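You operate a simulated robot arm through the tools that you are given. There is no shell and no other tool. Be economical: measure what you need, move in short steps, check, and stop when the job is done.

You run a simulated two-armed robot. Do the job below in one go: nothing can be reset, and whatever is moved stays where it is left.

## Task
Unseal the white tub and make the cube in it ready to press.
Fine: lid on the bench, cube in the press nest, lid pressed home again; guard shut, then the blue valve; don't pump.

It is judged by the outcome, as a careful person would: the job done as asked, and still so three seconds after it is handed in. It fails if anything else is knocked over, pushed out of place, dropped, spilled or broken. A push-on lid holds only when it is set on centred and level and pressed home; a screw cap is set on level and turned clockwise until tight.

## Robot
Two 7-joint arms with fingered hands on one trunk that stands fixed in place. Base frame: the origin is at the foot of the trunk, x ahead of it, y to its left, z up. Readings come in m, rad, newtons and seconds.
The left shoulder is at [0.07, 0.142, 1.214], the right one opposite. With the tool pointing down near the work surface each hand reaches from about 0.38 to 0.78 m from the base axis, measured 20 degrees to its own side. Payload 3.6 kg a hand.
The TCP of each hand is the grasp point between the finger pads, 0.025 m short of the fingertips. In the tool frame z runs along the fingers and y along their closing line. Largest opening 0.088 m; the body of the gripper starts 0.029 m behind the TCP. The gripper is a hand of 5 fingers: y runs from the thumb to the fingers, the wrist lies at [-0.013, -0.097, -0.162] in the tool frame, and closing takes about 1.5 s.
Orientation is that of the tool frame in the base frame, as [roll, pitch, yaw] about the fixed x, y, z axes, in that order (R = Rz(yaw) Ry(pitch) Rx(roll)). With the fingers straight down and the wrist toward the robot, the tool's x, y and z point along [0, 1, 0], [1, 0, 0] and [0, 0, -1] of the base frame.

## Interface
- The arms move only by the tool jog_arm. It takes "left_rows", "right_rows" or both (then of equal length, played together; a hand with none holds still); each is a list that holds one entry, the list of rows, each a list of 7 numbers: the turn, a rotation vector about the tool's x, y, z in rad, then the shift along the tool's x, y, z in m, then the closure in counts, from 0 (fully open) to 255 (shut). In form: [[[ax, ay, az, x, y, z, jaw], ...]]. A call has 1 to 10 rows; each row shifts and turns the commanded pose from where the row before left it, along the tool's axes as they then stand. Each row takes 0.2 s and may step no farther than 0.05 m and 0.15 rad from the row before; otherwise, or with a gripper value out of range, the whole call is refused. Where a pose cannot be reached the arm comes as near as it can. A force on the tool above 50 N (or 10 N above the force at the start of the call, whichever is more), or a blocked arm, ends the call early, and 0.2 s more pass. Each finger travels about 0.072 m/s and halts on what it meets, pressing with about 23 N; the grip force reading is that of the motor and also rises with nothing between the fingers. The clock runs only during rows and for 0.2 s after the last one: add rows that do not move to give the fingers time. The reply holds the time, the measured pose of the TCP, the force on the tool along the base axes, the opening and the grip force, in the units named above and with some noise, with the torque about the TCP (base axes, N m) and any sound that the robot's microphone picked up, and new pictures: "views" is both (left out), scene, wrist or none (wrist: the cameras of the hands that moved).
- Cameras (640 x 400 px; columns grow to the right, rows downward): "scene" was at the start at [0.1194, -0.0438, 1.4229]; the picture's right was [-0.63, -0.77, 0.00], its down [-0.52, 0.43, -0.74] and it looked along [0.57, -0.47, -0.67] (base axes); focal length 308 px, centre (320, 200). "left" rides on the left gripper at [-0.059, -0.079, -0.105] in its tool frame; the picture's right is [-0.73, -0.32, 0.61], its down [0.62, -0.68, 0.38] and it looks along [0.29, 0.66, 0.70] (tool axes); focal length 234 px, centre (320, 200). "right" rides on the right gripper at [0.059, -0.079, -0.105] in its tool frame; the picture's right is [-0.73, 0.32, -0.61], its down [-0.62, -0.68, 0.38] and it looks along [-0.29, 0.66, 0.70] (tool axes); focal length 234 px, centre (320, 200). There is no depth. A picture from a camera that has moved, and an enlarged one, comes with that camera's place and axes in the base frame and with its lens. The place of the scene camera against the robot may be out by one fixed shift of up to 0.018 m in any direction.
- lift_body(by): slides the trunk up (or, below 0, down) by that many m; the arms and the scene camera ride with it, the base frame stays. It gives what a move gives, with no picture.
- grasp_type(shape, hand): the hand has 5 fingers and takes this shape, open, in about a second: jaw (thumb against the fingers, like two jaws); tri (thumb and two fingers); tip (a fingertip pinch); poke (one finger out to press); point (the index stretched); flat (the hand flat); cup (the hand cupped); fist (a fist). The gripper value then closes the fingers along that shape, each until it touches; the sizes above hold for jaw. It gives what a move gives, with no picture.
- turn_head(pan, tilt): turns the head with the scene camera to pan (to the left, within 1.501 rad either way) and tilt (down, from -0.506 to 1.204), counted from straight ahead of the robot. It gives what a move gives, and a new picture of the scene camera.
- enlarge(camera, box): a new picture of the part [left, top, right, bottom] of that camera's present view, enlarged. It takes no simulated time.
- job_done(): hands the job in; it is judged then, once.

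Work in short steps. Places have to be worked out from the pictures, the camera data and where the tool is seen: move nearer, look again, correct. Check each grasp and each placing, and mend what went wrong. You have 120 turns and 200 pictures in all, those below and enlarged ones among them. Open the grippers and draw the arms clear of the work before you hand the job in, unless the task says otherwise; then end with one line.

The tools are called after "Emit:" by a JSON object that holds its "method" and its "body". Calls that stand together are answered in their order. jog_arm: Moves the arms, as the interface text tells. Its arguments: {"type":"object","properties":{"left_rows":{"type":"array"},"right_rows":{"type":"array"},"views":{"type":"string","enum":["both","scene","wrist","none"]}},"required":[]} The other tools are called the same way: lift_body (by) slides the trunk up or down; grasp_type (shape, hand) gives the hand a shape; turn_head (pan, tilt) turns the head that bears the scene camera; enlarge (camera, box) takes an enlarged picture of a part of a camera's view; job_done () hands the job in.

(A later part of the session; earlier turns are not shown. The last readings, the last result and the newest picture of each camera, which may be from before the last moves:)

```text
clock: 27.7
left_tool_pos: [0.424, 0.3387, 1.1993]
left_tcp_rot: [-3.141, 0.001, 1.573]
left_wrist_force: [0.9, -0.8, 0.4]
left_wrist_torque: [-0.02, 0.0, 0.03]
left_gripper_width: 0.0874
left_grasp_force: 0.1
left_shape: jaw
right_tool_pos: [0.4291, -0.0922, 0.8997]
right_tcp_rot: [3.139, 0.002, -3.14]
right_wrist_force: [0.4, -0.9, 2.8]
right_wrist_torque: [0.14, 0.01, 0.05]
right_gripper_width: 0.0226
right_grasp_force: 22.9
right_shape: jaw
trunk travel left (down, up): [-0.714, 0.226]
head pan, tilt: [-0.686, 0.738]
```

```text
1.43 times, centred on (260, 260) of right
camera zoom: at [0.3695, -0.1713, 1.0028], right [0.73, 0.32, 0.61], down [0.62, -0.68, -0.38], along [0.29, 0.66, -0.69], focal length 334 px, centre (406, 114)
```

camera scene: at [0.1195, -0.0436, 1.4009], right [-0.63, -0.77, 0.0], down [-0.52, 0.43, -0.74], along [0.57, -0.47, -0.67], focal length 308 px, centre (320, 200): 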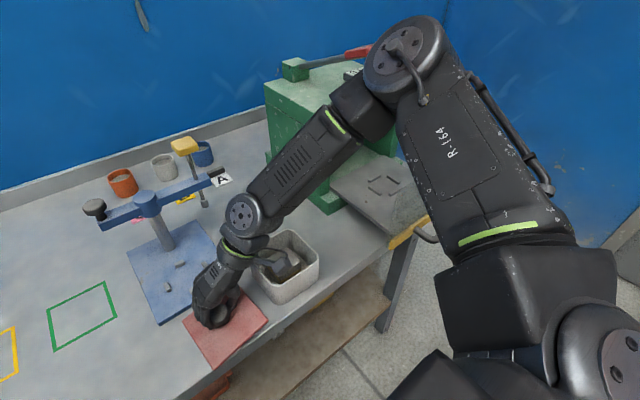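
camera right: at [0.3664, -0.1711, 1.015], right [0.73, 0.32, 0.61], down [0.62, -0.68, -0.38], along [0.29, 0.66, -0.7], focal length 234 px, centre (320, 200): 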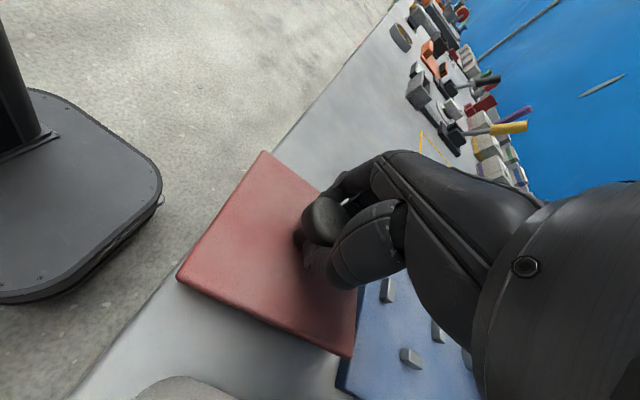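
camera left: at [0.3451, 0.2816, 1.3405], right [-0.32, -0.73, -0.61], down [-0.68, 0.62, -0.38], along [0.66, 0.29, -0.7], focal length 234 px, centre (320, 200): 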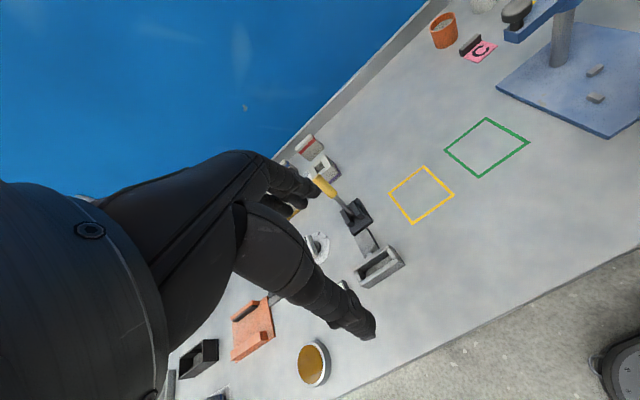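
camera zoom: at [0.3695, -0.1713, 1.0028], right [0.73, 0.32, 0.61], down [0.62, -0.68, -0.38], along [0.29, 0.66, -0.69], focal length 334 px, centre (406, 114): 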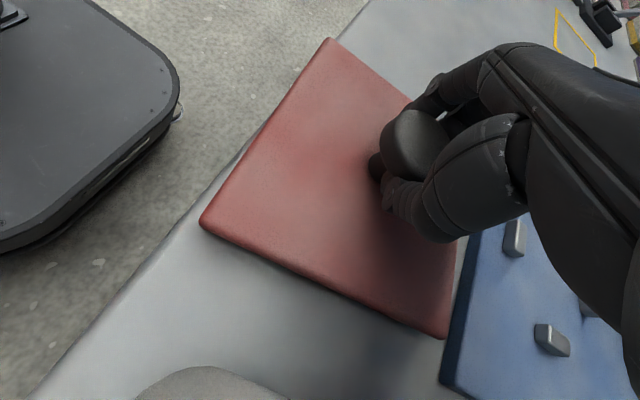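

The lid is on the bench; z stopped at 0.8997. I'm releasing and rising.

Emit:
{"method": "jog_arm", "body": {"right_rows": [[[0, 0, 0, 0, 0, 0, 120], [0, 0, 0, 0, 0, 0, 0], [0, 0, 0, 0, 0, 0, 0], [0, 0, 0, 0, 0, 0, 0], [0, 0, 0, 0, 0, 0, 0], [0, 0, 0, 0, 0, -0.03, 0], [0, 0, 0, 0, 0, -0.04, 0], [0, 0, 0, 0, 0, -0.04, 0], [0, 0, 0, 0, -0.03, -0.03, 0], [0, 0, 0, 0, -0.04, 0, 0]]]}}

```text
clock: 29.9
left_tool_pos: [0.4233, 0.3382, 1.1995]
left_tcp_rot: [-3.141, 0.001, 1.573]
left_wrist_force: [-0.3, 0.3, -0.1]
left_wrist_torque: [0.02, 0.01, 0.01]
left_gripper_width: 0.0879
left_grasp_force: 0.0
left_shape: jaw
right_tool_pos: [0.4266, -0.1617, 1.0411]
right_tcp_rot: [3.14, 0.0, -3.141]
right_wrist_force: [0.2, 0.1, -0.2]
right_wrist_torque: [0.02, -0.02, 0.02]
right_gripper_width: 0.0876
right_grasp_force: 0.1
right_shape: jaw
trunk travel left (down, up): [-0.714, 0.226]
head pan, tilt: [-0.686, 0.738]
camera scene: at [0.1187, -0.0456, 1.3869], right [-0.63, -0.77, 0.0], down [-0.52, 0.43, -0.74], along [0.57, -0.47, -0.67], focal length 308 px, centre (320, 200)
camera right: at [0.3669, -0.2409, 1.1451], right [0.73, 0.32, 0.61], down [0.62, -0.68, -0.38], along [0.29, 0.66, -0.69], focal length 234 px, centre (320, 200)
```

scene: 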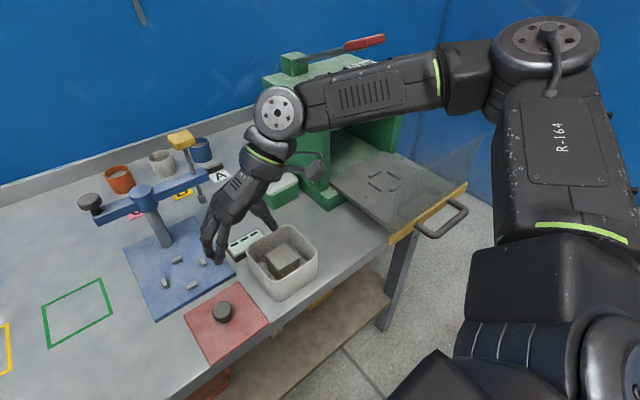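
right: 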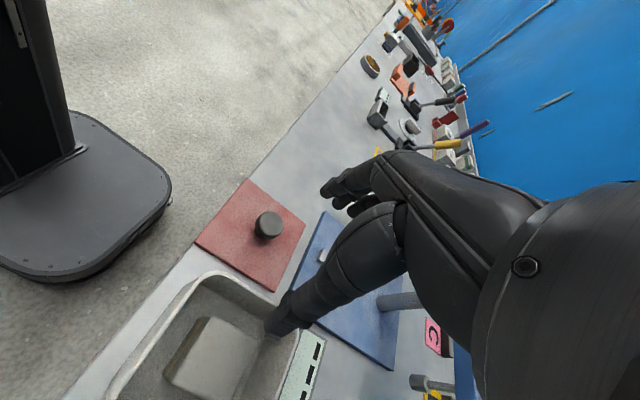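

The lid is lying flat. Next, a closer look at the tub and cube.

Emit:
{"method": "enlarge", "body": {"camera": "scene", "box": [230, 215, 330, 310]}}

Emit:
{"method": "enlarge", "body": {"camera": "right", "box": [60, 240, 360, 400]}}

```text
4.21 times, centred on (280, 262) of scene
camera zoom: at [0.1187, -0.0456, 1.3869], right [-0.63, -0.77, 0.0], down [-0.52, 0.43, -0.74], along [0.57, -0.47, -0.67], focal length 1296 px, centre (488, -63)
```

zoom: 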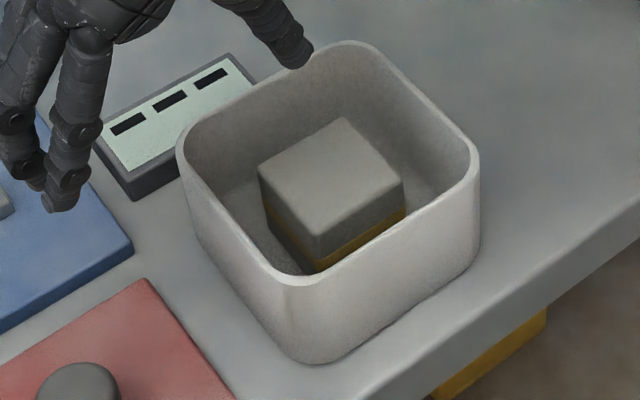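

```text
2.13 times, centred on (210, 320) of right
camera zoom: at [0.3669, -0.2409, 1.1451], right [0.73, 0.32, 0.61], down [0.62, -0.68, -0.38], along [0.29, 0.66, -0.69], focal length 500 px, centre (555, -56)
```

zoom: 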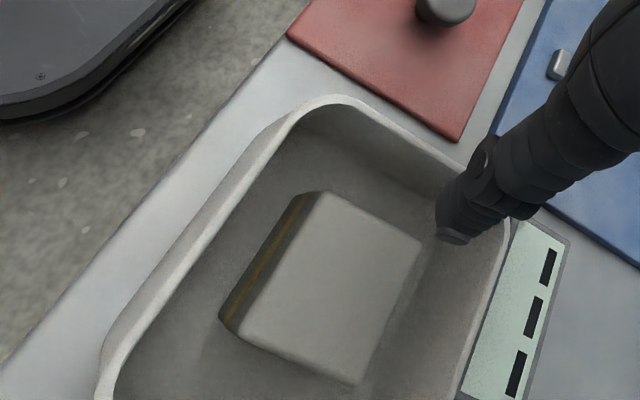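

The cube triangulates to centre (0.4395, -0.2325), top z≈0.920, about 46 mm a side and axis-aligned. I'm moving over it with the fingers partly closed to fit inside the tub, staying above the rim.

Emit:
{"method": "jog_arm", "body": {"right_rows": [[[0, 0, 0, -0.006, -0.035, 0, 60], [0, 0, 0, -0.007, -0.036, 0, 60], [0, 0, 0, 0, 0, -0.005, 60], [0, 0, 0, 0, 0, 0, 60], [0, 0, 0, 0, 0, 0, 60]]]}}

Emit:
{"method": "enlarge", "body": {"camera": "scene", "box": [220, 150, 360, 310]}}

```text
clock: 31.1
left_tool_pos: [0.4245, 0.3397, 1.1998]
left_tcp_rot: [3.142, 0.0, 1.573]
left_wrist_force: [-0.1, 1.0, -0.4]
left_wrist_torque: [0.01, 0.0, -0.04]
left_gripper_width: 0.0875
left_grasp_force: 0.1
left_shape: jaw
right_tool_pos: [0.4422, -0.2334, 1.0451]
right_tcp_rot: [3.14, 0.0, -3.142]
right_wrist_force: [0.5, -0.2, 0.7]
right_wrist_torque: [-0.01, 0.01, 0.0]
right_gripper_width: 0.0673
right_grasp_force: 0.0
right_shape: jaw
trunk travel left (down, up): [-0.714, 0.226]
head pan, tilt: [-0.686, 0.738]
camera scene: at [0.1195, -0.0439, 1.3869], right [-0.63, -0.77, 0.0], down [-0.52, 0.43, -0.74], along [0.57, -0.47, -0.67], focal length 308 px, centre (320, 200)
camera right: at [0.3824, -0.3123, 1.1496], right [0.73, 0.32, 0.61], down [0.62, -0.68, -0.38], along [0.29, 0.66, -0.7], focal length 234 px, centre (320, 200)
```

scene: 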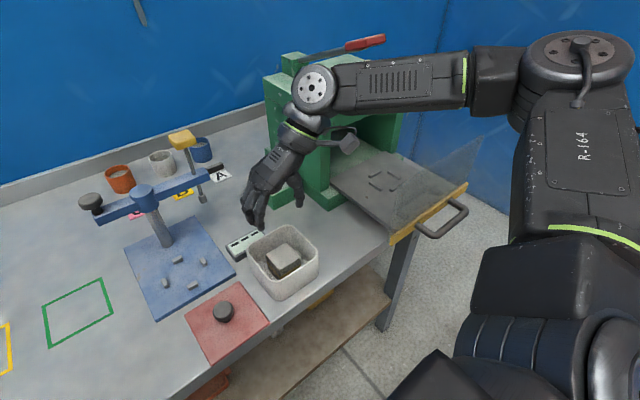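
right: 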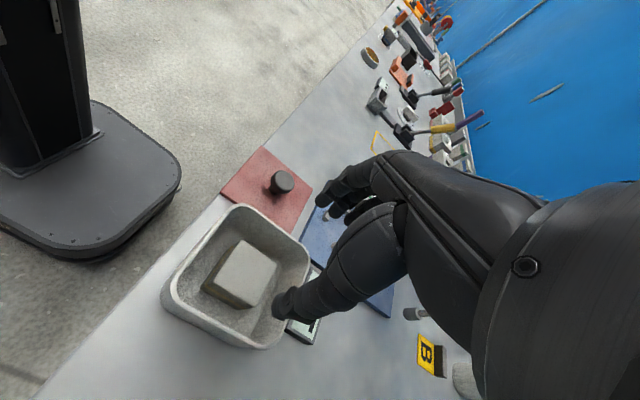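

```text
2.50 times, centred on (290, 230) of scene
camera zoom: at [0.1195, -0.0439, 1.3869], right [-0.63, -0.77, 0.0], down [-0.52, 0.43, -0.74], along [0.57, -0.47, -0.67], focal length 770 px, centre (395, 125)
```

zoom: 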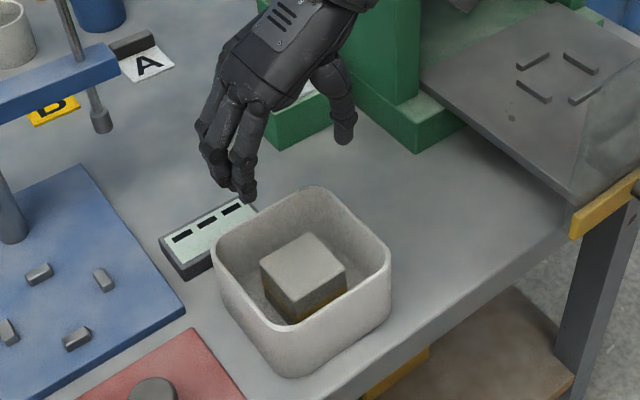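

The right camera gives the cube at (0.4385, -0.233), which agrees. I'll close slightly more (≈60 mm opening) for wall clearance and descend partway.

Emit:
{"method": "jog_arm", "body": {"right_rows": [[[0, 0, 0, 0.003, 0, 0.03, 80], [0, 0, 0, 0, 0, 0.03, 80], [0, 0, 0, 0, 0, 0.025, 80], [0, 0, 0, 0, 0, 0, 80]]]}}

Emit:
{"method": "enlarge", "body": {"camera": "scene", "box": [220, 180, 360, 310]}}

```text
clock: 32.1
left_tool_pos: [0.4234, 0.3394, 1.2007]
left_tcp_rot: [3.14, 0.001, 1.573]
left_wrist_force: [-0.3, -0.3, -0.3]
left_wrist_torque: [-0.02, 0.0, -0.02]
left_gripper_width: 0.0876
left_grasp_force: 0.1
left_shape: jaw
right_tool_pos: [0.4391, -0.2332, 0.9587]
right_tcp_rot: [3.141, 0.002, -3.141]
right_wrist_force: [-0.6, -0.2, 0.0]
right_wrist_torque: [0.01, 0.02, 0.0]
right_gripper_width: 0.0609
right_grasp_force: 0.1
right_shape: jaw
trunk travel left (down, up): [-0.714, 0.226]
head pan, tilt: [-0.686, 0.738]
camera scene: at [0.1192, -0.0437, 1.3869], right [-0.63, -0.77, 0.0], down [-0.52, 0.43, -0.74], along [0.57, -0.47, -0.67], focal length 308 px, centre (320, 200)
camera right: at [0.3783, -0.3127, 1.0628], right [0.73, 0.32, 0.61], down [0.62, -0.68, -0.38], along [0.29, 0.66, -0.7], focal length 234 px, centre (320, 200)
```

scene: 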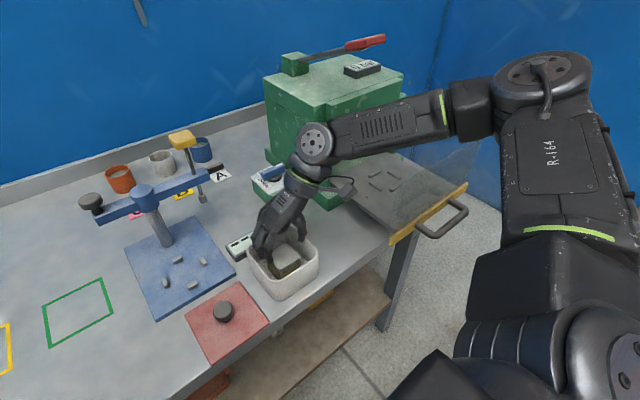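
right: 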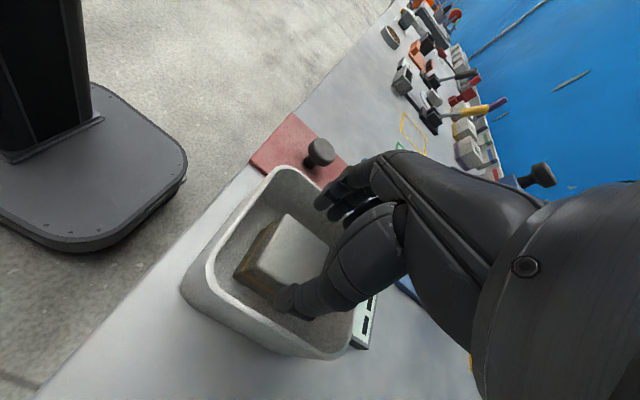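

```text
3.08 times, centred on (290, 245) of scene
camera zoom: at [0.1192, -0.0437, 1.3869], right [-0.63, -0.77, 0.0], down [-0.52, 0.43, -0.74], along [0.57, -0.47, -0.67], focal length 947 px, centre (412, 62)
```

zoom: 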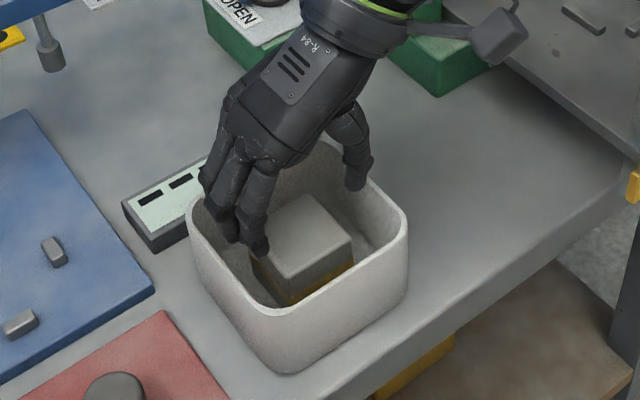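

The fingers straddle the cube inside the rim. I'm going down the last 44 mm and closing.

Emit:
{"method": "jog_arm", "body": {"right_rows": [[[0, 0, 0, 0, 0, 0.016, 80], [0, 0, 0, 0, 0, 0.016, 80], [0, 0, 0, 0, 0, 0.012, 80], [0, 0, 0, 0, 0, 0, 130], [0, 0, 0, 0, 0, 0, 255], [0, 0, 0, 0, 0, 0, 255], [0, 0, 0, 0, 0, 0, 255]]]}}

Emit:
{"method": "enlarge", "body": {"camera": "scene", "box": [220, 180, 360, 310]}}

```text
clock: 33.7
left_tool_pos: [0.4241, 0.3396, 1.1996]
left_tcp_rot: [3.141, 0.0, 1.573]
left_wrist_force: [-0.4, 0.4, 0.6]
left_wrist_torque: [-0.06, -0.05, 0.03]
left_gripper_width: 0.0875
left_grasp_force: 0.0
left_shape: jaw
right_tool_pos: [0.4374, -0.2342, 0.9128]
right_tcp_rot: [-3.141, -0.001, 3.141]
right_wrist_force: [-0.7, -0.2, -0.6]
right_wrist_torque: [0.02, 0.01, 0.01]
right_gripper_width: 0.0443
right_grasp_force: 23.5
right_shape: jaw
trunk travel left (down, up): [-0.714, 0.226]
head pan, tilt: [-0.686, 0.738]
camera scene: at [0.1196, -0.0437, 1.3869], right [-0.63, -0.77, 0.0], down [-0.52, 0.43, -0.74], along [0.57, -0.47, -0.67], focal length 308 px, centre (320, 200)
camera right: at [0.3776, -0.3127, 1.0183], right [0.73, 0.32, 0.61], down [0.62, -0.68, -0.38], along [0.29, 0.66, -0.7], focal length 234 px, centre (320, 200)
```

scene: 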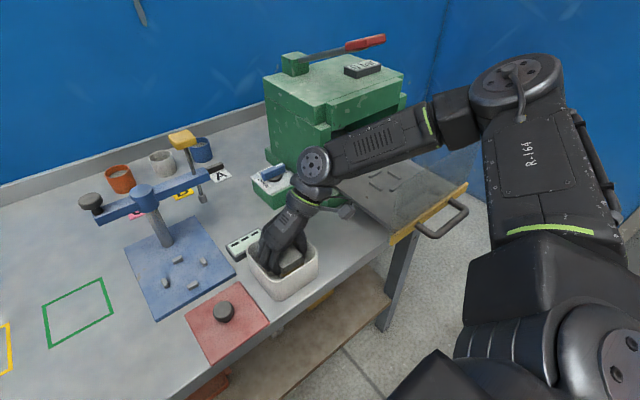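
right: 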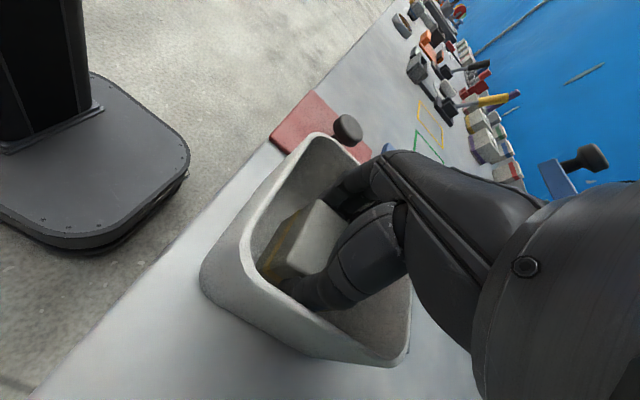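

```text
3.08 times, centred on (290, 245) of scene
camera zoom: at [0.1196, -0.0437, 1.3869], right [-0.63, -0.77, 0.0], down [-0.52, 0.43, -0.74], along [0.57, -0.47, -0.67], focal length 947 px, centre (412, 62)
```

zoom: 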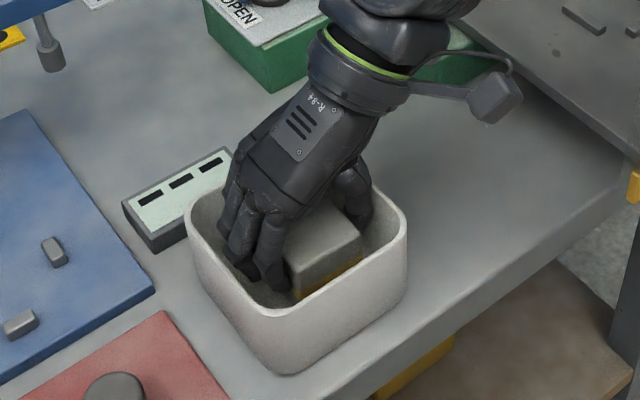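

Cube gripped at 0.0443 m with 23 N. I'm lifting straight up and checking its attitude.

Emit:
{"method": "jog_arm", "body": {"right_rows": [[[0, 0, 0, 0, 0, -0.02, 255], [0, 0, 0, 0, 0, -0.03, 255], [0, 0, 0, 0, 0, -0.04, 255], [0, 0, 0, 0, 0, -0.04, 255], [0, 0, 0, 0, 0, -0.04, 255], [0, 0, 0, 0, 0, -0.03, 255], [0, 0, 0, 0, 0, 0, 255]]]}}

Emit:
{"method": "enlarge", "body": {"camera": "scene", "box": [220, 110, 380, 270]}}

```text
clock: 35.3
left_tool_pos: [0.4241, 0.3382, 1.1997]
left_tcp_rot: [3.14, 0.0, 1.573]
left_wrist_force: [-0.2, 0.1, -0.2]
left_wrist_torque: [-0.01, 0.0, 0.02]
left_gripper_width: 0.0874
left_grasp_force: 0.1
left_shape: jaw
right_tool_pos: [0.4408, -0.2312, 1.114]
right_tcp_rot: [3.141, 0.002, 3.141]
right_wrist_force: [-0.4, 1.2, -0.4]
right_wrist_torque: [-0.02, 0.01, -0.01]
right_gripper_width: 0.0446
right_grasp_force: 23.5
right_shape: jaw
trunk travel left (down, up): [-0.714, 0.226]
head pan, tilt: [-0.686, 0.738]
camera scene: at [0.1199, -0.0439, 1.3868], right [-0.63, -0.77, 0.0], down [-0.52, 0.43, -0.74], along [0.57, -0.47, -0.67], focal length 308 px, centre (320, 200)
camera right: at [0.3802, -0.3111, 1.2179], right [0.73, 0.32, 0.61], down [0.62, -0.68, -0.38], along [0.29, 0.66, -0.7], focal length 234 px, centre (320, 200)
```

scene: 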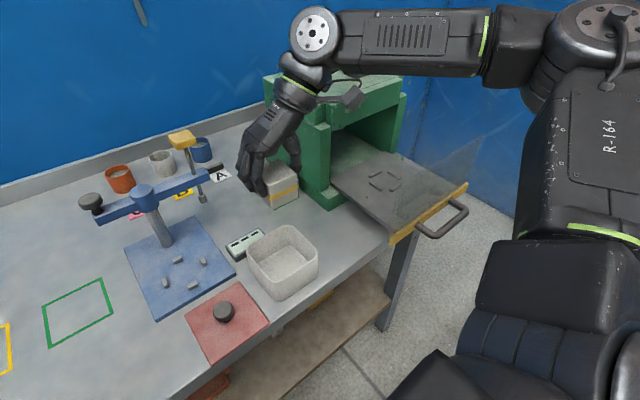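
right: 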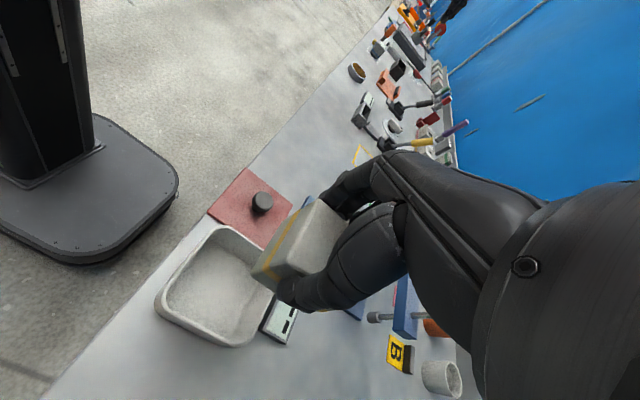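

```text
2.50 times, centred on (300, 190) of scene
camera zoom: at [0.1199, -0.0439, 1.3868], right [-0.63, -0.77, 0.0], down [-0.52, 0.43, -0.74], along [0.57, -0.47, -0.67], focal length 770 px, centre (370, 225)
```

zoom: 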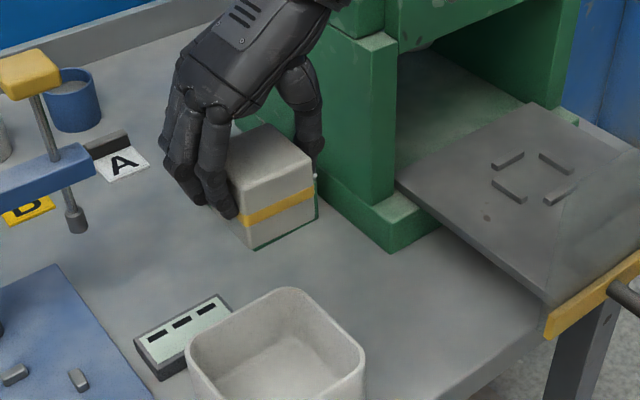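

The cube is level and centred in the hand. I'm carrying it high toward the nest, well above the 1.066 m guard pane.

Emit:
{"method": "jog_arm", "body": {"right_rows": [[[0, 0, 0, 0, 0, -0.035, 255], [0, 0, 0, 0, 0, -0.035, 255], [0, 0, 0, -0.004, -0.04, 0, 255], [0, 0, 0, -0.004, -0.04, 0, 255], [0, 0, 0, -0.004, -0.04, 0, 255], [0, 0, 0, -0.004, -0.04, 0, 255], [0, 0, 0, -0.004, -0.04, 0, 255], [0, 0, 0, -0.004, -0.04, 0, 255], [0, 0, 0, -0.004, -0.04, 0, 255], [0, 0, 0, 0, 0, 0, 255]]]}}

```text
clock: 37.5
left_tool_pos: [0.4236, 0.3405, 1.199]
left_tcp_rot: [-3.141, 0.002, 1.572]
left_wrist_force: [0.0, 0.3, 0.2]
left_wrist_torque: [-0.01, -0.04, -0.01]
left_gripper_width: 0.0878
left_grasp_force: 0.0
left_shape: jaw
right_tool_pos: [0.4243, -0.4286, 1.0987]
right_tcp_rot: [-3.137, 0.005, 3.141]
right_wrist_force: [-0.7, 0.0, -2.0]
right_wrist_torque: [-0.01, 0.0, 0.01]
right_gripper_width: 0.0444
right_grasp_force: 22.8
right_shape: jaw
right hand out of reach, approached as far as the arm can: row 5, 6, 7, 8, 9
trunk travel left (down, up): [-0.714, 0.226]
head pan, tilt: [-0.686, 0.738]
camera scene: at [0.1194, -0.043, 1.3869], right [-0.63, -0.77, 0.0], down [-0.52, 0.43, -0.74], along [0.57, -0.47, -0.67], focal length 308 px, centre (320, 200)
camera right: at [0.3635, -0.5076, 1.203], right [0.72, 0.32, 0.61], down [0.62, -0.68, -0.38], along [0.29, 0.65, -0.7], focal length 234 px, centre (320, 200)
```

scene: 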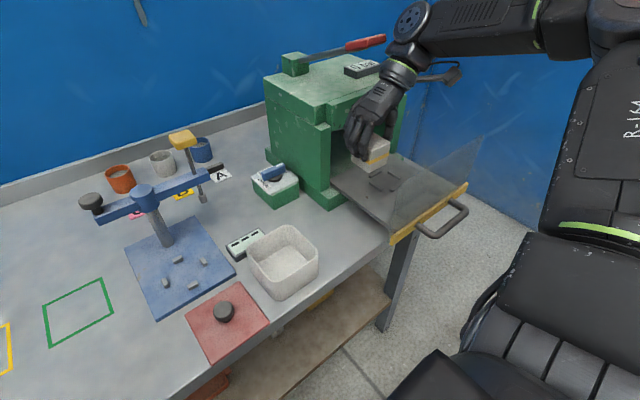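
right: 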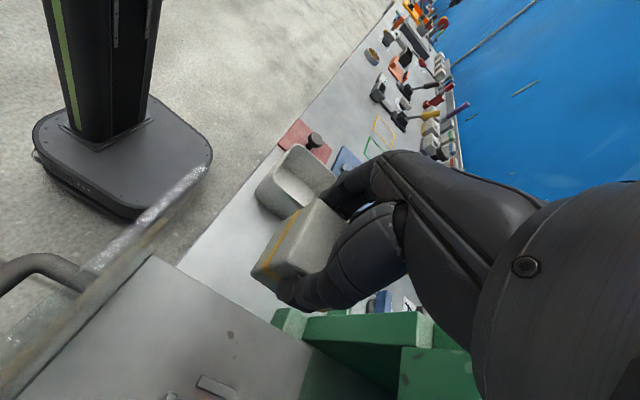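

With the wrist pointing right, this spot is out of reach. I'll raise the trunk, which makes a steeper forearm clear of the pane, and turn the hand back to the standard yaw while high.

Emit:
{"method": "lift_body", "body": {"by": 0.2}}

Emit:
{"method": "jog_arm", "body": {"right_rows": [[[0, 0, 0.15, 0, 0, 0, 255], [0, 0, 0.15, 0, 0, 0, 255], [0, 0, 0.15, 0, 0, 0, 255], [0, 0, 0.15, 0, 0, 0, 255], [0, 0, 0.15, 0, 0, 0, 255], [0, 0, 0.15, 0, 0, 0, 255], [0, 0, 0.15, 0, 0, 0, 255], [0, 0, 0.15, 0, 0, 0, 255], [0, 0, 0.15, 0, 0, 0, 255], [0, 0, 0.15, 0, 0, 0, 255]]], "views": "none"}}

Emit:
{"method": "jog_arm", "body": {"right_rows": [[[0, 0, 0.07, -0.03, 0.01, 0, 255], [0, 0, 0, -0.03, 0.01, 0, 255], [0, 0, 0, -0.03, 0.01, 0, 255], [0, 0, 0, 0, 0, 0, 255]]]}}

```text
clock: 39.7
left_tool_pos: [0.4244, 0.3396, 1.4004]
left_tcp_rot: [-3.14, 0.002, 1.572]
left_wrist_force: [0.4, -1.5, 0.0]
left_wrist_torque: [-0.01, -0.07, 0.01]
left_gripper_width: 0.0879
left_grasp_force: 0.0
left_shape: jaw
right_tool_pos: [0.4233, -0.4299, 1.2992]
right_tcp_rot: [-3.14, 0.006, 3.139]
right_wrist_force: [0.1, -0.8, -1.9]
right_wrist_torque: [0.0, 0.01, 0.01]
right_gripper_width: 0.0446
right_grasp_force: 23.2
right_shape: jaw
trunk travel left (down, up): [-0.914, 0.026]
head pan, tilt: [-0.686, 0.738]
```

```text
clock: 41.9
left_tool_pos: [0.4237, 0.3385, 1.3991]
left_tcp_rot: [-3.141, 0.002, 1.573]
left_wrist_force: [-0.2, 0.1, -0.1]
left_wrist_torque: [0.0, 0.03, -0.01]
left_gripper_width: 0.0874
left_grasp_force: 0.1
left_shape: jaw
right_tool_pos: [0.4234, -0.4282, 1.3005]
right_tcp_rot: [3.136, 0.004, 1.636]
right_wrist_force: [0.7, 0.0, -1.4]
right_wrist_torque: [0.02, 0.0, 0.01]
right_gripper_width: 0.0442
right_grasp_force: 23.5
right_shape: jaw
trunk travel left (down, up): [-0.914, 0.026]
head pan, tilt: [-0.686, 0.738]
```

```text
clock: 42.9
left_tool_pos: [0.425, 0.3402, 1.3991]
left_tcp_rot: [-3.141, 0.001, 1.572]
left_wrist_force: [0.4, -0.3, -0.1]
left_wrist_torque: [-0.02, 0.02, -0.01]
left_gripper_width: 0.0876
left_grasp_force: 0.1
left_shape: jaw
right_tool_pos: [0.4545, -0.5187, 1.2974]
right_tcp_rot: [3.137, 0.002, 1.57]
right_wrist_force: [0.3, -0.7, -1.6]
right_wrist_torque: [0.02, 0.01, 0.03]
right_gripper_width: 0.0443
right_grasp_force: 23.0
right_shape: jaw
trunk travel left (down, up): [-0.914, 0.026]
head pan, tilt: [-0.686, 0.738]
camera scene: at [0.1194, -0.0435, 1.5869], right [-0.63, -0.77, 0.0], down [-0.52, 0.43, -0.74], along [0.57, -0.47, -0.67], focal length 308 px, centre (320, 200)
camera right: at [0.3748, -0.4596, 1.4], right [0.32, -0.72, 0.61], down [-0.68, -0.62, -0.38], along [0.66, -0.29, -0.69], focal length 234 px, centre (320, 200)
```

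scene: 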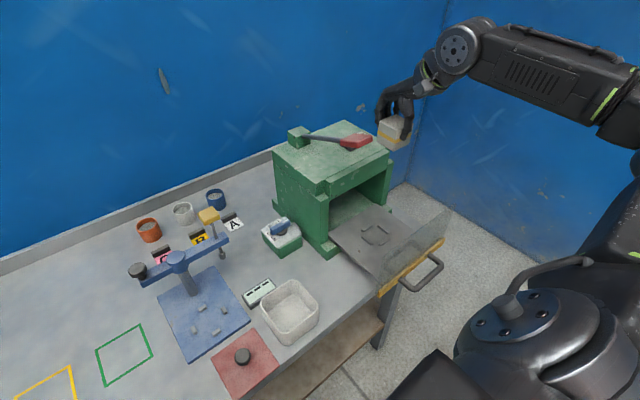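
right: 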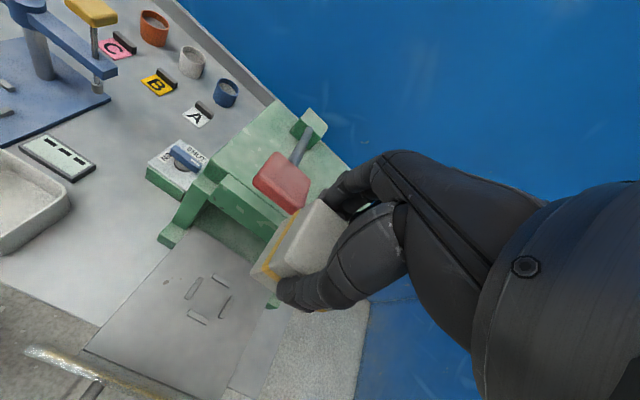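

Good vantage. I'm enlarging the nest in both cameras to fix its place.

Emit:
{"method": "enlarge", "body": {"camera": "right", "box": [80, 200, 340, 400]}}

Emit:
{"method": "enlarge", "body": {"camera": "scene", "box": [300, 170, 460, 300]}}

```text
2.00 times, centred on (210, 300) of right
camera zoom: at [0.3748, -0.4596, 1.4], right [0.32, -0.72, 0.61], down [-0.68, -0.62, -0.38], along [0.66, -0.29, -0.69], focal length 468 px, centre (540, 0)
```

zoom: 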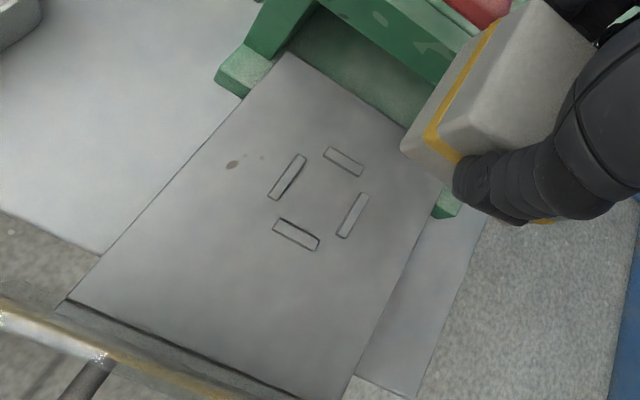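

```text
3.08 times, centred on (380, 235) of scene
camera zoom: at [0.1194, -0.0435, 1.5869], right [-0.63, -0.77, 0.0], down [-0.52, 0.43, -0.74], along [0.57, -0.47, -0.67], focal length 947 px, centre (135, 92)
```

zoom: 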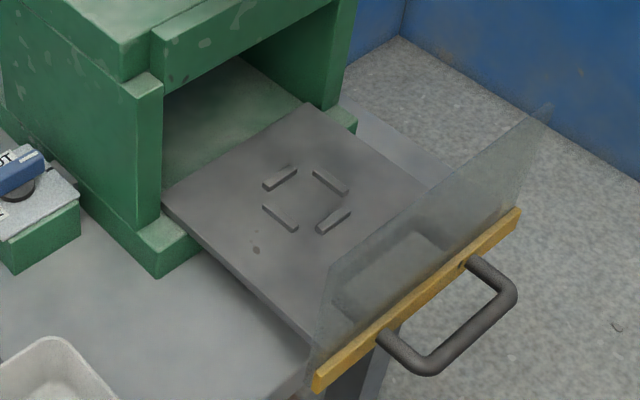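

Nest estimate is (0.473, -0.552) with the tray at about 0.905. I'm coming down to 1.12 m above it for a closer check; the cube stays above the pane's top.

Emit:
{"method": "jog_arm", "body": {"right_rows": [[[0, 0, 0, -0.016, 0.009, 0, 255], [0, 0, 0, -0.017, 0.009, 0, 255], [0, 0, 0, 0, 0, 0.04, 255], [0, 0, 0, 0, 0, 0.04, 255], [0, 0, 0, 0, 0, 0.04, 255], [0, 0, 0, 0, 0, 0.04, 255], [0, 0, 0, 0, 0, 0.017, 255], [0, 0, 0, 0, 0, 0, 255]]]}}

Emit:
{"method": "enlarge", "body": {"camera": "right", "box": [120, 180, 360, 400]}}

Emit:
{"method": "enlarge", "body": {"camera": "scene", "box": [300, 100, 540, 300]}}

```text
clock: 44.7
left_tool_pos: [0.424, 0.3385, 1.3998]
left_tcp_rot: [3.141, 0.0, 1.573]
left_wrist_force: [0.3, 0.0, 0.3]
left_wrist_torque: [0.0, -0.02, -0.02]
left_gripper_width: 0.0876
left_grasp_force: 0.1
left_shape: jaw
right_tool_pos: [0.4753, -0.5501, 1.122]
right_tcp_rot: [3.134, 0.001, 1.568]
right_wrist_force: [0.0, 0.4, -1.1]
right_wrist_torque: [-0.03, 0.0, -0.01]
right_gripper_width: 0.0441
right_grasp_force: 23.2
right_shape: jaw
trunk travel left (down, up): [-0.914, 0.026]
head pan, tilt: [-0.686, 0.738]
camera scene: at [0.1197, -0.0439, 1.5869], right [-0.63, -0.77, 0.0], down [-0.52, 0.43, -0.74], along [0.57, -0.47, -0.67], focal length 308 px, centre (320, 200)
camera right: at [0.396, -0.4918, 1.2265], right [0.32, -0.73, 0.61], down [-0.68, -0.62, -0.39], along [0.66, -0.29, -0.69], focal length 234 px, centre (320, 200)
```

scene: 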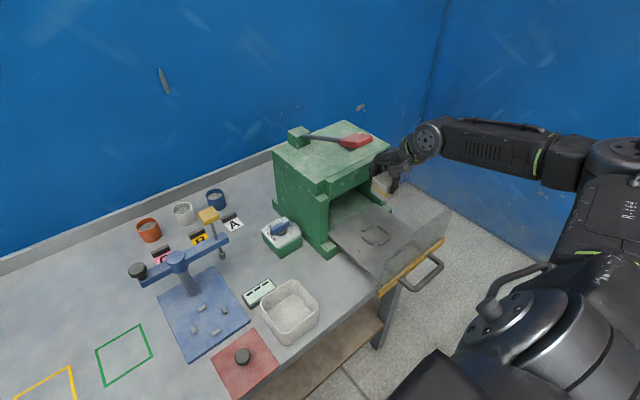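
right: 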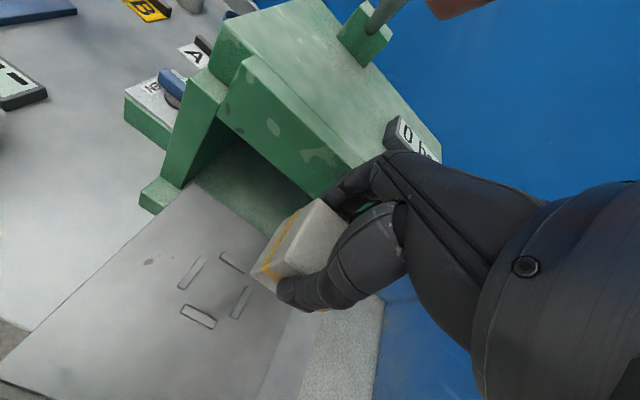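

```text
1.82 times, centred on (240, 290) of right
camera zoom: at [0.396, -0.4918, 1.2265], right [0.32, -0.73, 0.61], down [-0.68, -0.62, -0.39], along [0.66, -0.29, -0.69], focal length 426 px, centre (466, 36)
```

zoom: 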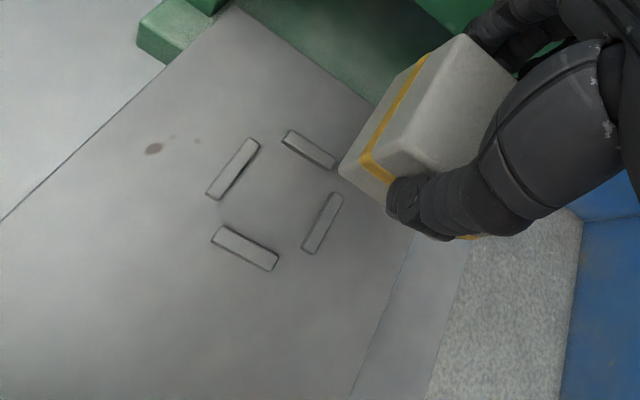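

```text
2.00 times, centred on (420, 200) of scene
camera zoom: at [0.1197, -0.0439, 1.5869], right [-0.63, -0.77, 0.0], down [-0.52, 0.43, -0.74], along [0.57, -0.47, -0.67], focal length 616 px, centre (120, 200)
```

zoom: 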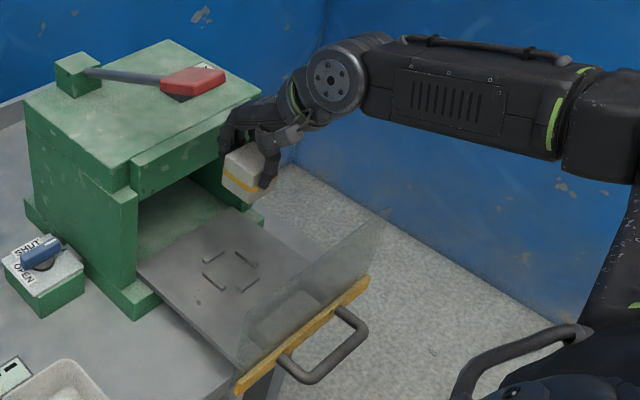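

The closer view puts the nest at (0.4715, -0.551). I'll raise the trunk the last bit, then descend partway while watching forearm-to-pane clearance.

Emit:
{"method": "lift_body", "body": {"by": 0.025}}

Emit:
{"method": "jog_arm", "body": {"right_rows": [[[0, 0, 0, -0.001, -0.003, 0.03, 255], [0, 0, 0, 0, 0, 0.03, 255], [0, 0, 0, 0, 0, 0.03, 255], [0, 0, 0, 0, 0, 0.03, 255], [0, 0, 0, 0, 0, 0, 255]]]}}

Emit:
{"method": "enlarge", "body": {"camera": "scene", "box": [320, 110, 520, 280]}}

Emit:
{"method": "enlarge", "body": {"camera": "right", "box": [120, 180, 360, 400]}}

```text
clock: 45.4
left_tool_pos: [0.4238, 0.3397, 1.4244]
left_tcp_rot: [-3.141, -0.001, 1.572]
left_wrist_force: [-0.4, -0.6, -0.1]
left_wrist_torque: [-0.03, 0.01, 0.0]
left_gripper_width: 0.0878
left_grasp_force: 0.1
left_shape: jaw
right_tool_pos: [0.4761, -0.5504, 1.1477]
right_tcp_rot: [3.135, 0.003, 1.57]
right_wrist_force: [0.8, -0.2, -1.4]
right_wrist_torque: [0.0, 0.01, -0.01]
right_gripper_width: 0.0443
right_grasp_force: 22.9
right_shape: jaw
trunk travel left (down, up): [-0.939, 0.001]
head pan, tilt: [-0.686, 0.738]
```

```text
clock: 46.6
left_tool_pos: [0.4238, 0.3377, 1.4245]
left_tcp_rot: [3.142, 0.002, 1.572]
left_wrist_force: [0.3, 0.2, -0.1]
left_wrist_torque: [0.01, 0.02, 0.0]
left_gripper_width: 0.0879
left_grasp_force: 0.2
left_shape: jaw
right_tool_pos: [0.4734, -0.554, 1.0251]
right_tcp_rot: [3.138, 0.004, 1.57]
right_wrist_force: [-0.3, -0.5, -1.6]
right_wrist_torque: [0.02, 0.03, 0.0]
right_gripper_width: 0.0442
right_grasp_force: 23.1
right_shape: jaw
trunk travel left (down, up): [-0.939, 0.001]
head pan, tilt: [-0.686, 0.738]
camera scene: at [0.1196, -0.044, 1.6119], right [-0.63, -0.77, 0.0], down [-0.52, 0.43, -0.74], along [0.57, -0.47, -0.67], focal length 308 px, centre (320, 200)
camera right: at [0.3938, -0.4948, 1.1292], right [0.32, -0.72, 0.61], down [-0.68, -0.62, -0.38], along [0.66, -0.29, -0.69], focal length 234 px, centre (320, 200)
```

scene: 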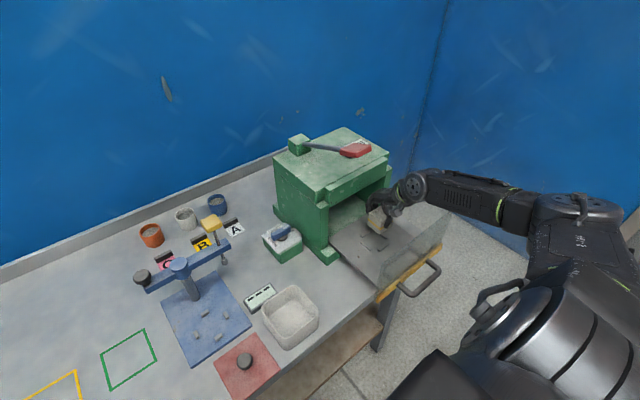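
right: 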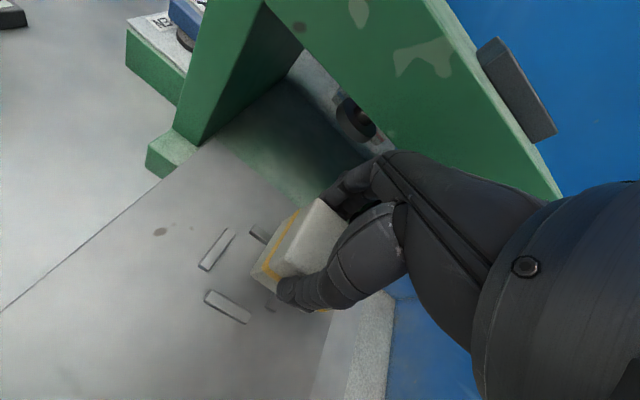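

```text
2.35 times, centred on (420, 195) of scene
camera zoom: at [0.1196, -0.044, 1.6119], right [-0.63, -0.77, 0.0], down [-0.52, 0.43, -0.74], along [0.57, -0.47, -0.67], focal length 724 px, centre (85, 212)
```

zoom: 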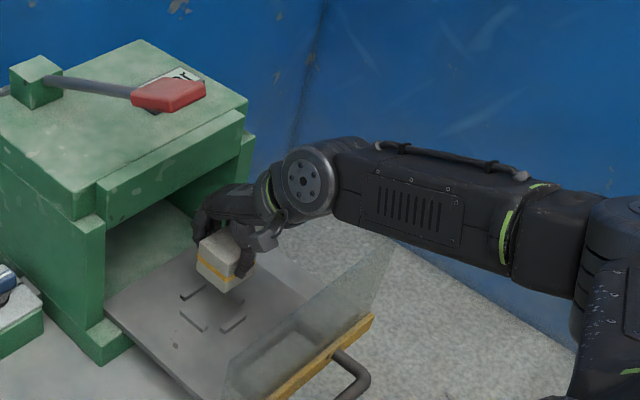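

```text
1.82 times, centred on (240, 290) of right
camera zoom: at [0.3938, -0.4948, 1.1292], right [0.32, -0.72, 0.61], down [-0.68, -0.62, -0.38], along [0.66, -0.29, -0.69], focal length 426 px, centre (466, 36)
```

zoom: 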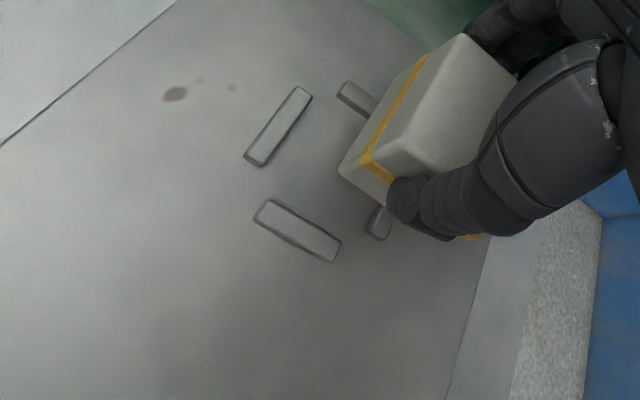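

Nest centre refines to (0.4727, -0.553) and I'm at (0.4734, -0.554), so it's aligned with several mm of slack. I'm continuing down slowly and watching the forces.

Emit:
{"method": "jog_arm", "body": {"right_rows": [[[0, 0, 0, 0, 0, 0.015, 255], [0, 0, 0, 0, 0, 0.015, 255], [0, 0, 0, 0, 0, 0.015, 255], [0, 0, 0, 0, 0, 0.01, 255], [0, 0, 0, 0, 0, 0, 255]]]}}

Emit:
{"method": "enlarge", "body": {"camera": "scene", "box": [340, 150, 500, 280]}}

Emit:
{"method": "enlarge", "body": {"camera": "right", "box": [120, 180, 360, 400]}}

```text
clock: 47.8
left_tool_pos: [0.4234, 0.3407, 1.4238]
left_tcp_rot: [3.141, 0.002, 1.572]
left_wrist_force: [-0.2, 0.0, -0.2]
left_wrist_torque: [-0.03, 0.02, 0.0]
left_gripper_width: 0.0876
left_grasp_force: 0.0
left_shape: jaw
right_tool_pos: [0.4733, -0.5506, 0.9727]
right_tcp_rot: [3.137, 0.004, 1.569]
right_wrist_force: [-0.1, 3.7, 7.0]
right_wrist_torque: [-0.05, -0.01, 0.0]
right_gripper_width: 0.0439
right_grasp_force: 22.8
right_shape: jaw
trunk travel left (down, up): [-0.939, 0.001]
head pan, tilt: [-0.686, 0.738]
camera scene: at [0.119, -0.042, 1.6121], right [-0.63, -0.77, 0.0], down [-0.52, 0.43, -0.74], along [0.57, -0.47, -0.67], focal length 308 px, centre (320, 200)
camera right: at [0.3932, -0.492, 1.0766], right [0.32, -0.72, 0.61], down [-0.68, -0.62, -0.39], along [0.66, -0.29, -0.69], focal length 234 px, centre (320, 200)
```

scene: 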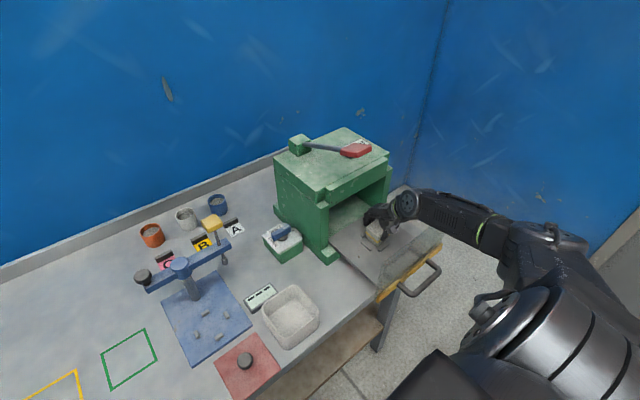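
right: 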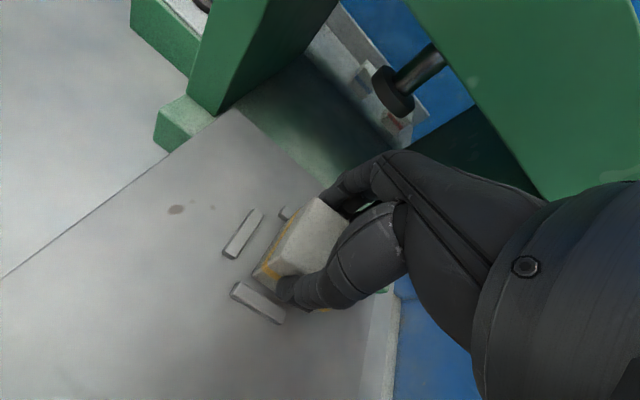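

```text
3.08 times, centred on (420, 215) of scene
camera zoom: at [0.119, -0.042, 1.6121], right [-0.63, -0.77, 0.0], down [-0.52, 0.43, -0.74], along [0.57, -0.47, -0.67], focal length 947 px, centre (12, 154)
```

zoom: 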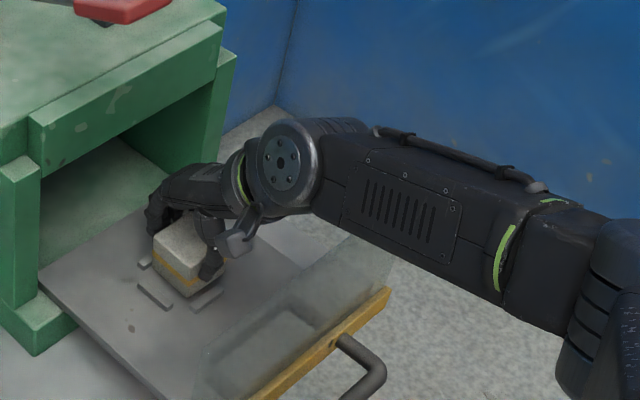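

```text
1.82 times, centred on (240, 290) of right
camera zoom: at [0.3932, -0.492, 1.0766], right [0.32, -0.72, 0.61], down [-0.68, -0.62, -0.39], along [0.66, -0.29, -0.69], focal length 426 px, centre (466, 36)
```

zoom: 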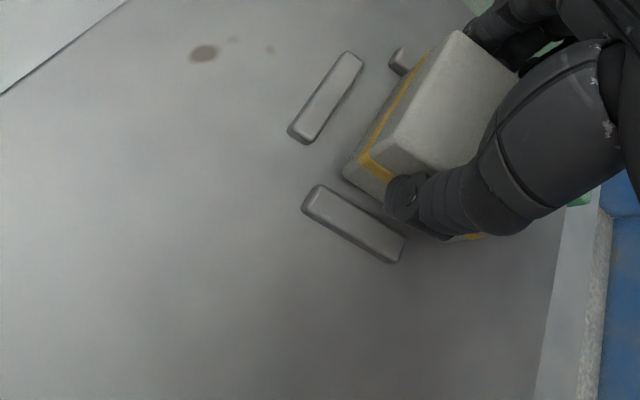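

There's a small 7 N upward and 3.7 N sideways force now. I'll hold still a moment to see if it persists before going on.

Emit:
{"method": "jog_arm", "body": {"right_rows": [[[0, 0, 0, 0, 0, 0, 255], [0, 0, 0, 0, 0, 0, 255]]], "views": "none"}}

Emit:
{"method": "enlarge", "body": {"camera": "right", "box": [220, 190, 330, 330]}}

```text
clock: 48.4
left_tool_pos: [0.4231, 0.3406, 1.4244]
left_tcp_rot: [-3.141, 0.003, 1.572]
left_wrist_force: [-0.5, 0.3, -0.8]
left_wrist_torque: [0.0, 0.0, -0.05]
left_gripper_width: 0.0877
left_grasp_force: 0.1
left_shape: jaw
right_tool_pos: [0.4724, -0.5511, 0.972]
right_tcp_rot: [3.136, 0.002, 1.57]
right_wrist_force: [1.5, 3.2, 5.5]
right_wrist_torque: [-0.07, -0.1, 0.05]
right_gripper_width: 0.0441
right_grasp_force: 23.6
right_shape: jaw
trunk travel left (down, up): [-0.939, 0.001]
head pan, tilt: [-0.686, 0.738]
```

```text
2.86 times, centred on (275, 260) of right
camera zoom: at [0.3929, -0.4919, 1.0766], right [0.32, -0.72, 0.61], down [-0.68, -0.62, -0.38], along [0.66, -0.29, -0.69], focal length 669 px, centre (449, 29)
```

zoom: 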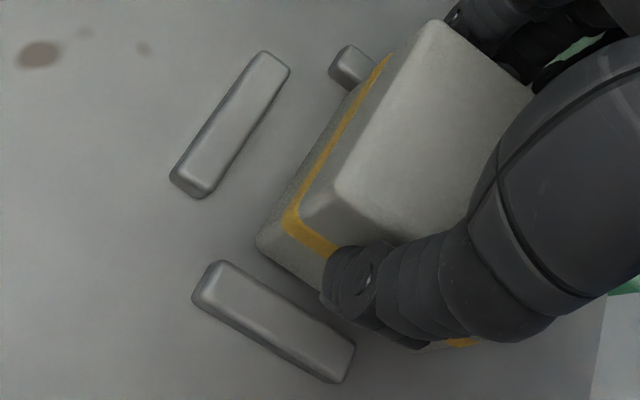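

The force persists. Gaps to the visible −x and +y bars are too wide (about 10 mm), so the cube is resting on the −y bar, about 6 mm off. I'll lift 8 mm, shift by (-0.006, +0.005) and set down again.

Emit:
{"method": "jog_arm", "body": {"right_rows": [[[0, 0, 0, 0, 0, -0.01, 255], [0, 0, 0, 0.005, -0.006, 0, 255], [0, 0, 0, 0, 0, 0, 255], [0, 0, 0, 0, 0, 0.006, 255], [0, 0, 0, 0, 0, 0.003, 255], [0, 0, 0, 0, 0, 0, 255]]], "views": "none"}}

Emit:
{"method": "enlarge", "body": {"camera": "right", "box": [220, 190, 330, 330]}}

```text
clock: 49.8
left_tool_pos: [0.4248, 0.3396, 1.4243]
left_tcp_rot: [-3.14, 0.001, 1.572]
left_wrist_force: [-0.7, 0.1, 0.0]
left_wrist_torque: [0.02, 0.04, -0.01]
left_gripper_width: 0.0876
left_grasp_force: 0.2
left_shape: jaw
right_tool_pos: [0.467, -0.5479, 0.9746]
right_tcp_rot: [3.137, 0.002, 1.569]
right_wrist_force: [1.7, 0.8, 0.5]
right_wrist_torque: [-0.04, -0.08, 0.07]
right_gripper_width: 0.0441
right_grasp_force: 22.7
right_shape: jaw
trunk travel left (down, up): [-0.939, 0.001]
head pan, tilt: [-0.686, 0.738]
```

```text
2.86 times, centred on (275, 260) of right
camera zoom: at [0.3879, -0.4881, 1.0779], right [0.32, -0.72, 0.61], down [-0.68, -0.62, -0.39], along [0.66, -0.29, -0.69], focal length 669 px, centre (449, 29)
```

zoom: 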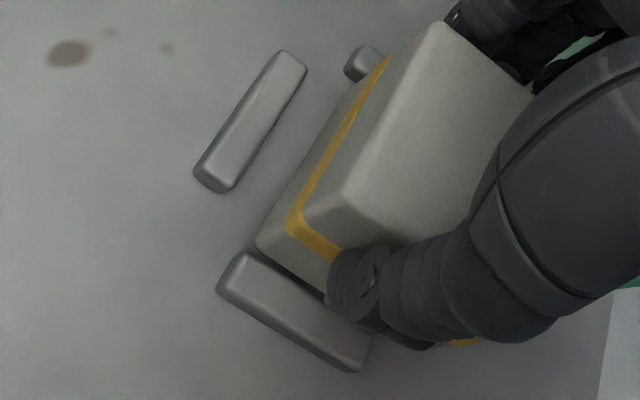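

Nearly clear of contact now. The gap to the +y bar is still the wider one, so I'll shift +2 mm in y and keep lowering.

Emit:
{"method": "jog_arm", "body": {"right_rows": [[[0, 0, 0, 0.0025, 0, 0, 255], [0, 0, 0, 0, 0, 0.004, 255], [0, 0, 0, 0, 0, 0.004, 255], [0, 0, 0, 0, 0, 0, 255]]], "views": "none"}}

Emit:
{"method": "enlarge", "body": {"camera": "right", "box": [220, 190, 330, 330]}}

```text
clock: 50.8
left_tool_pos: [0.4224, 0.3426, 1.4236]
left_tcp_rot: [3.139, 0.003, 1.572]
left_wrist_force: [0.3, -0.2, 0.5]
left_wrist_torque: [-0.02, -0.01, 0.01]
left_gripper_width: 0.0874
left_grasp_force: 0.1
left_shape: jaw
right_tool_pos: [0.4678, -0.5438, 0.9687]
right_tcp_rot: [3.133, 0.006, 1.569]
right_wrist_force: [2.2, 2.3, 15.5]
right_wrist_torque: [-0.11, -0.02, 0.05]
right_gripper_width: 0.0442
right_grasp_force: 22.7
right_shape: jaw
trunk travel left (down, up): [-0.939, 0.001]
head pan, tilt: [-0.686, 0.738]
```

```text
2.86 times, centred on (275, 260) of right
camera zoom: at [0.3867, -0.4846, 1.073], right [0.32, -0.72, 0.61], down [-0.68, -0.62, -0.39], along [0.66, -0.29, -0.69], focal length 669 px, centre (449, 29)
```

zoom: 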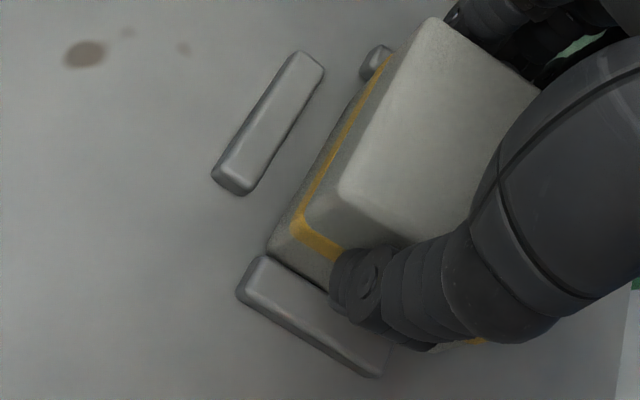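

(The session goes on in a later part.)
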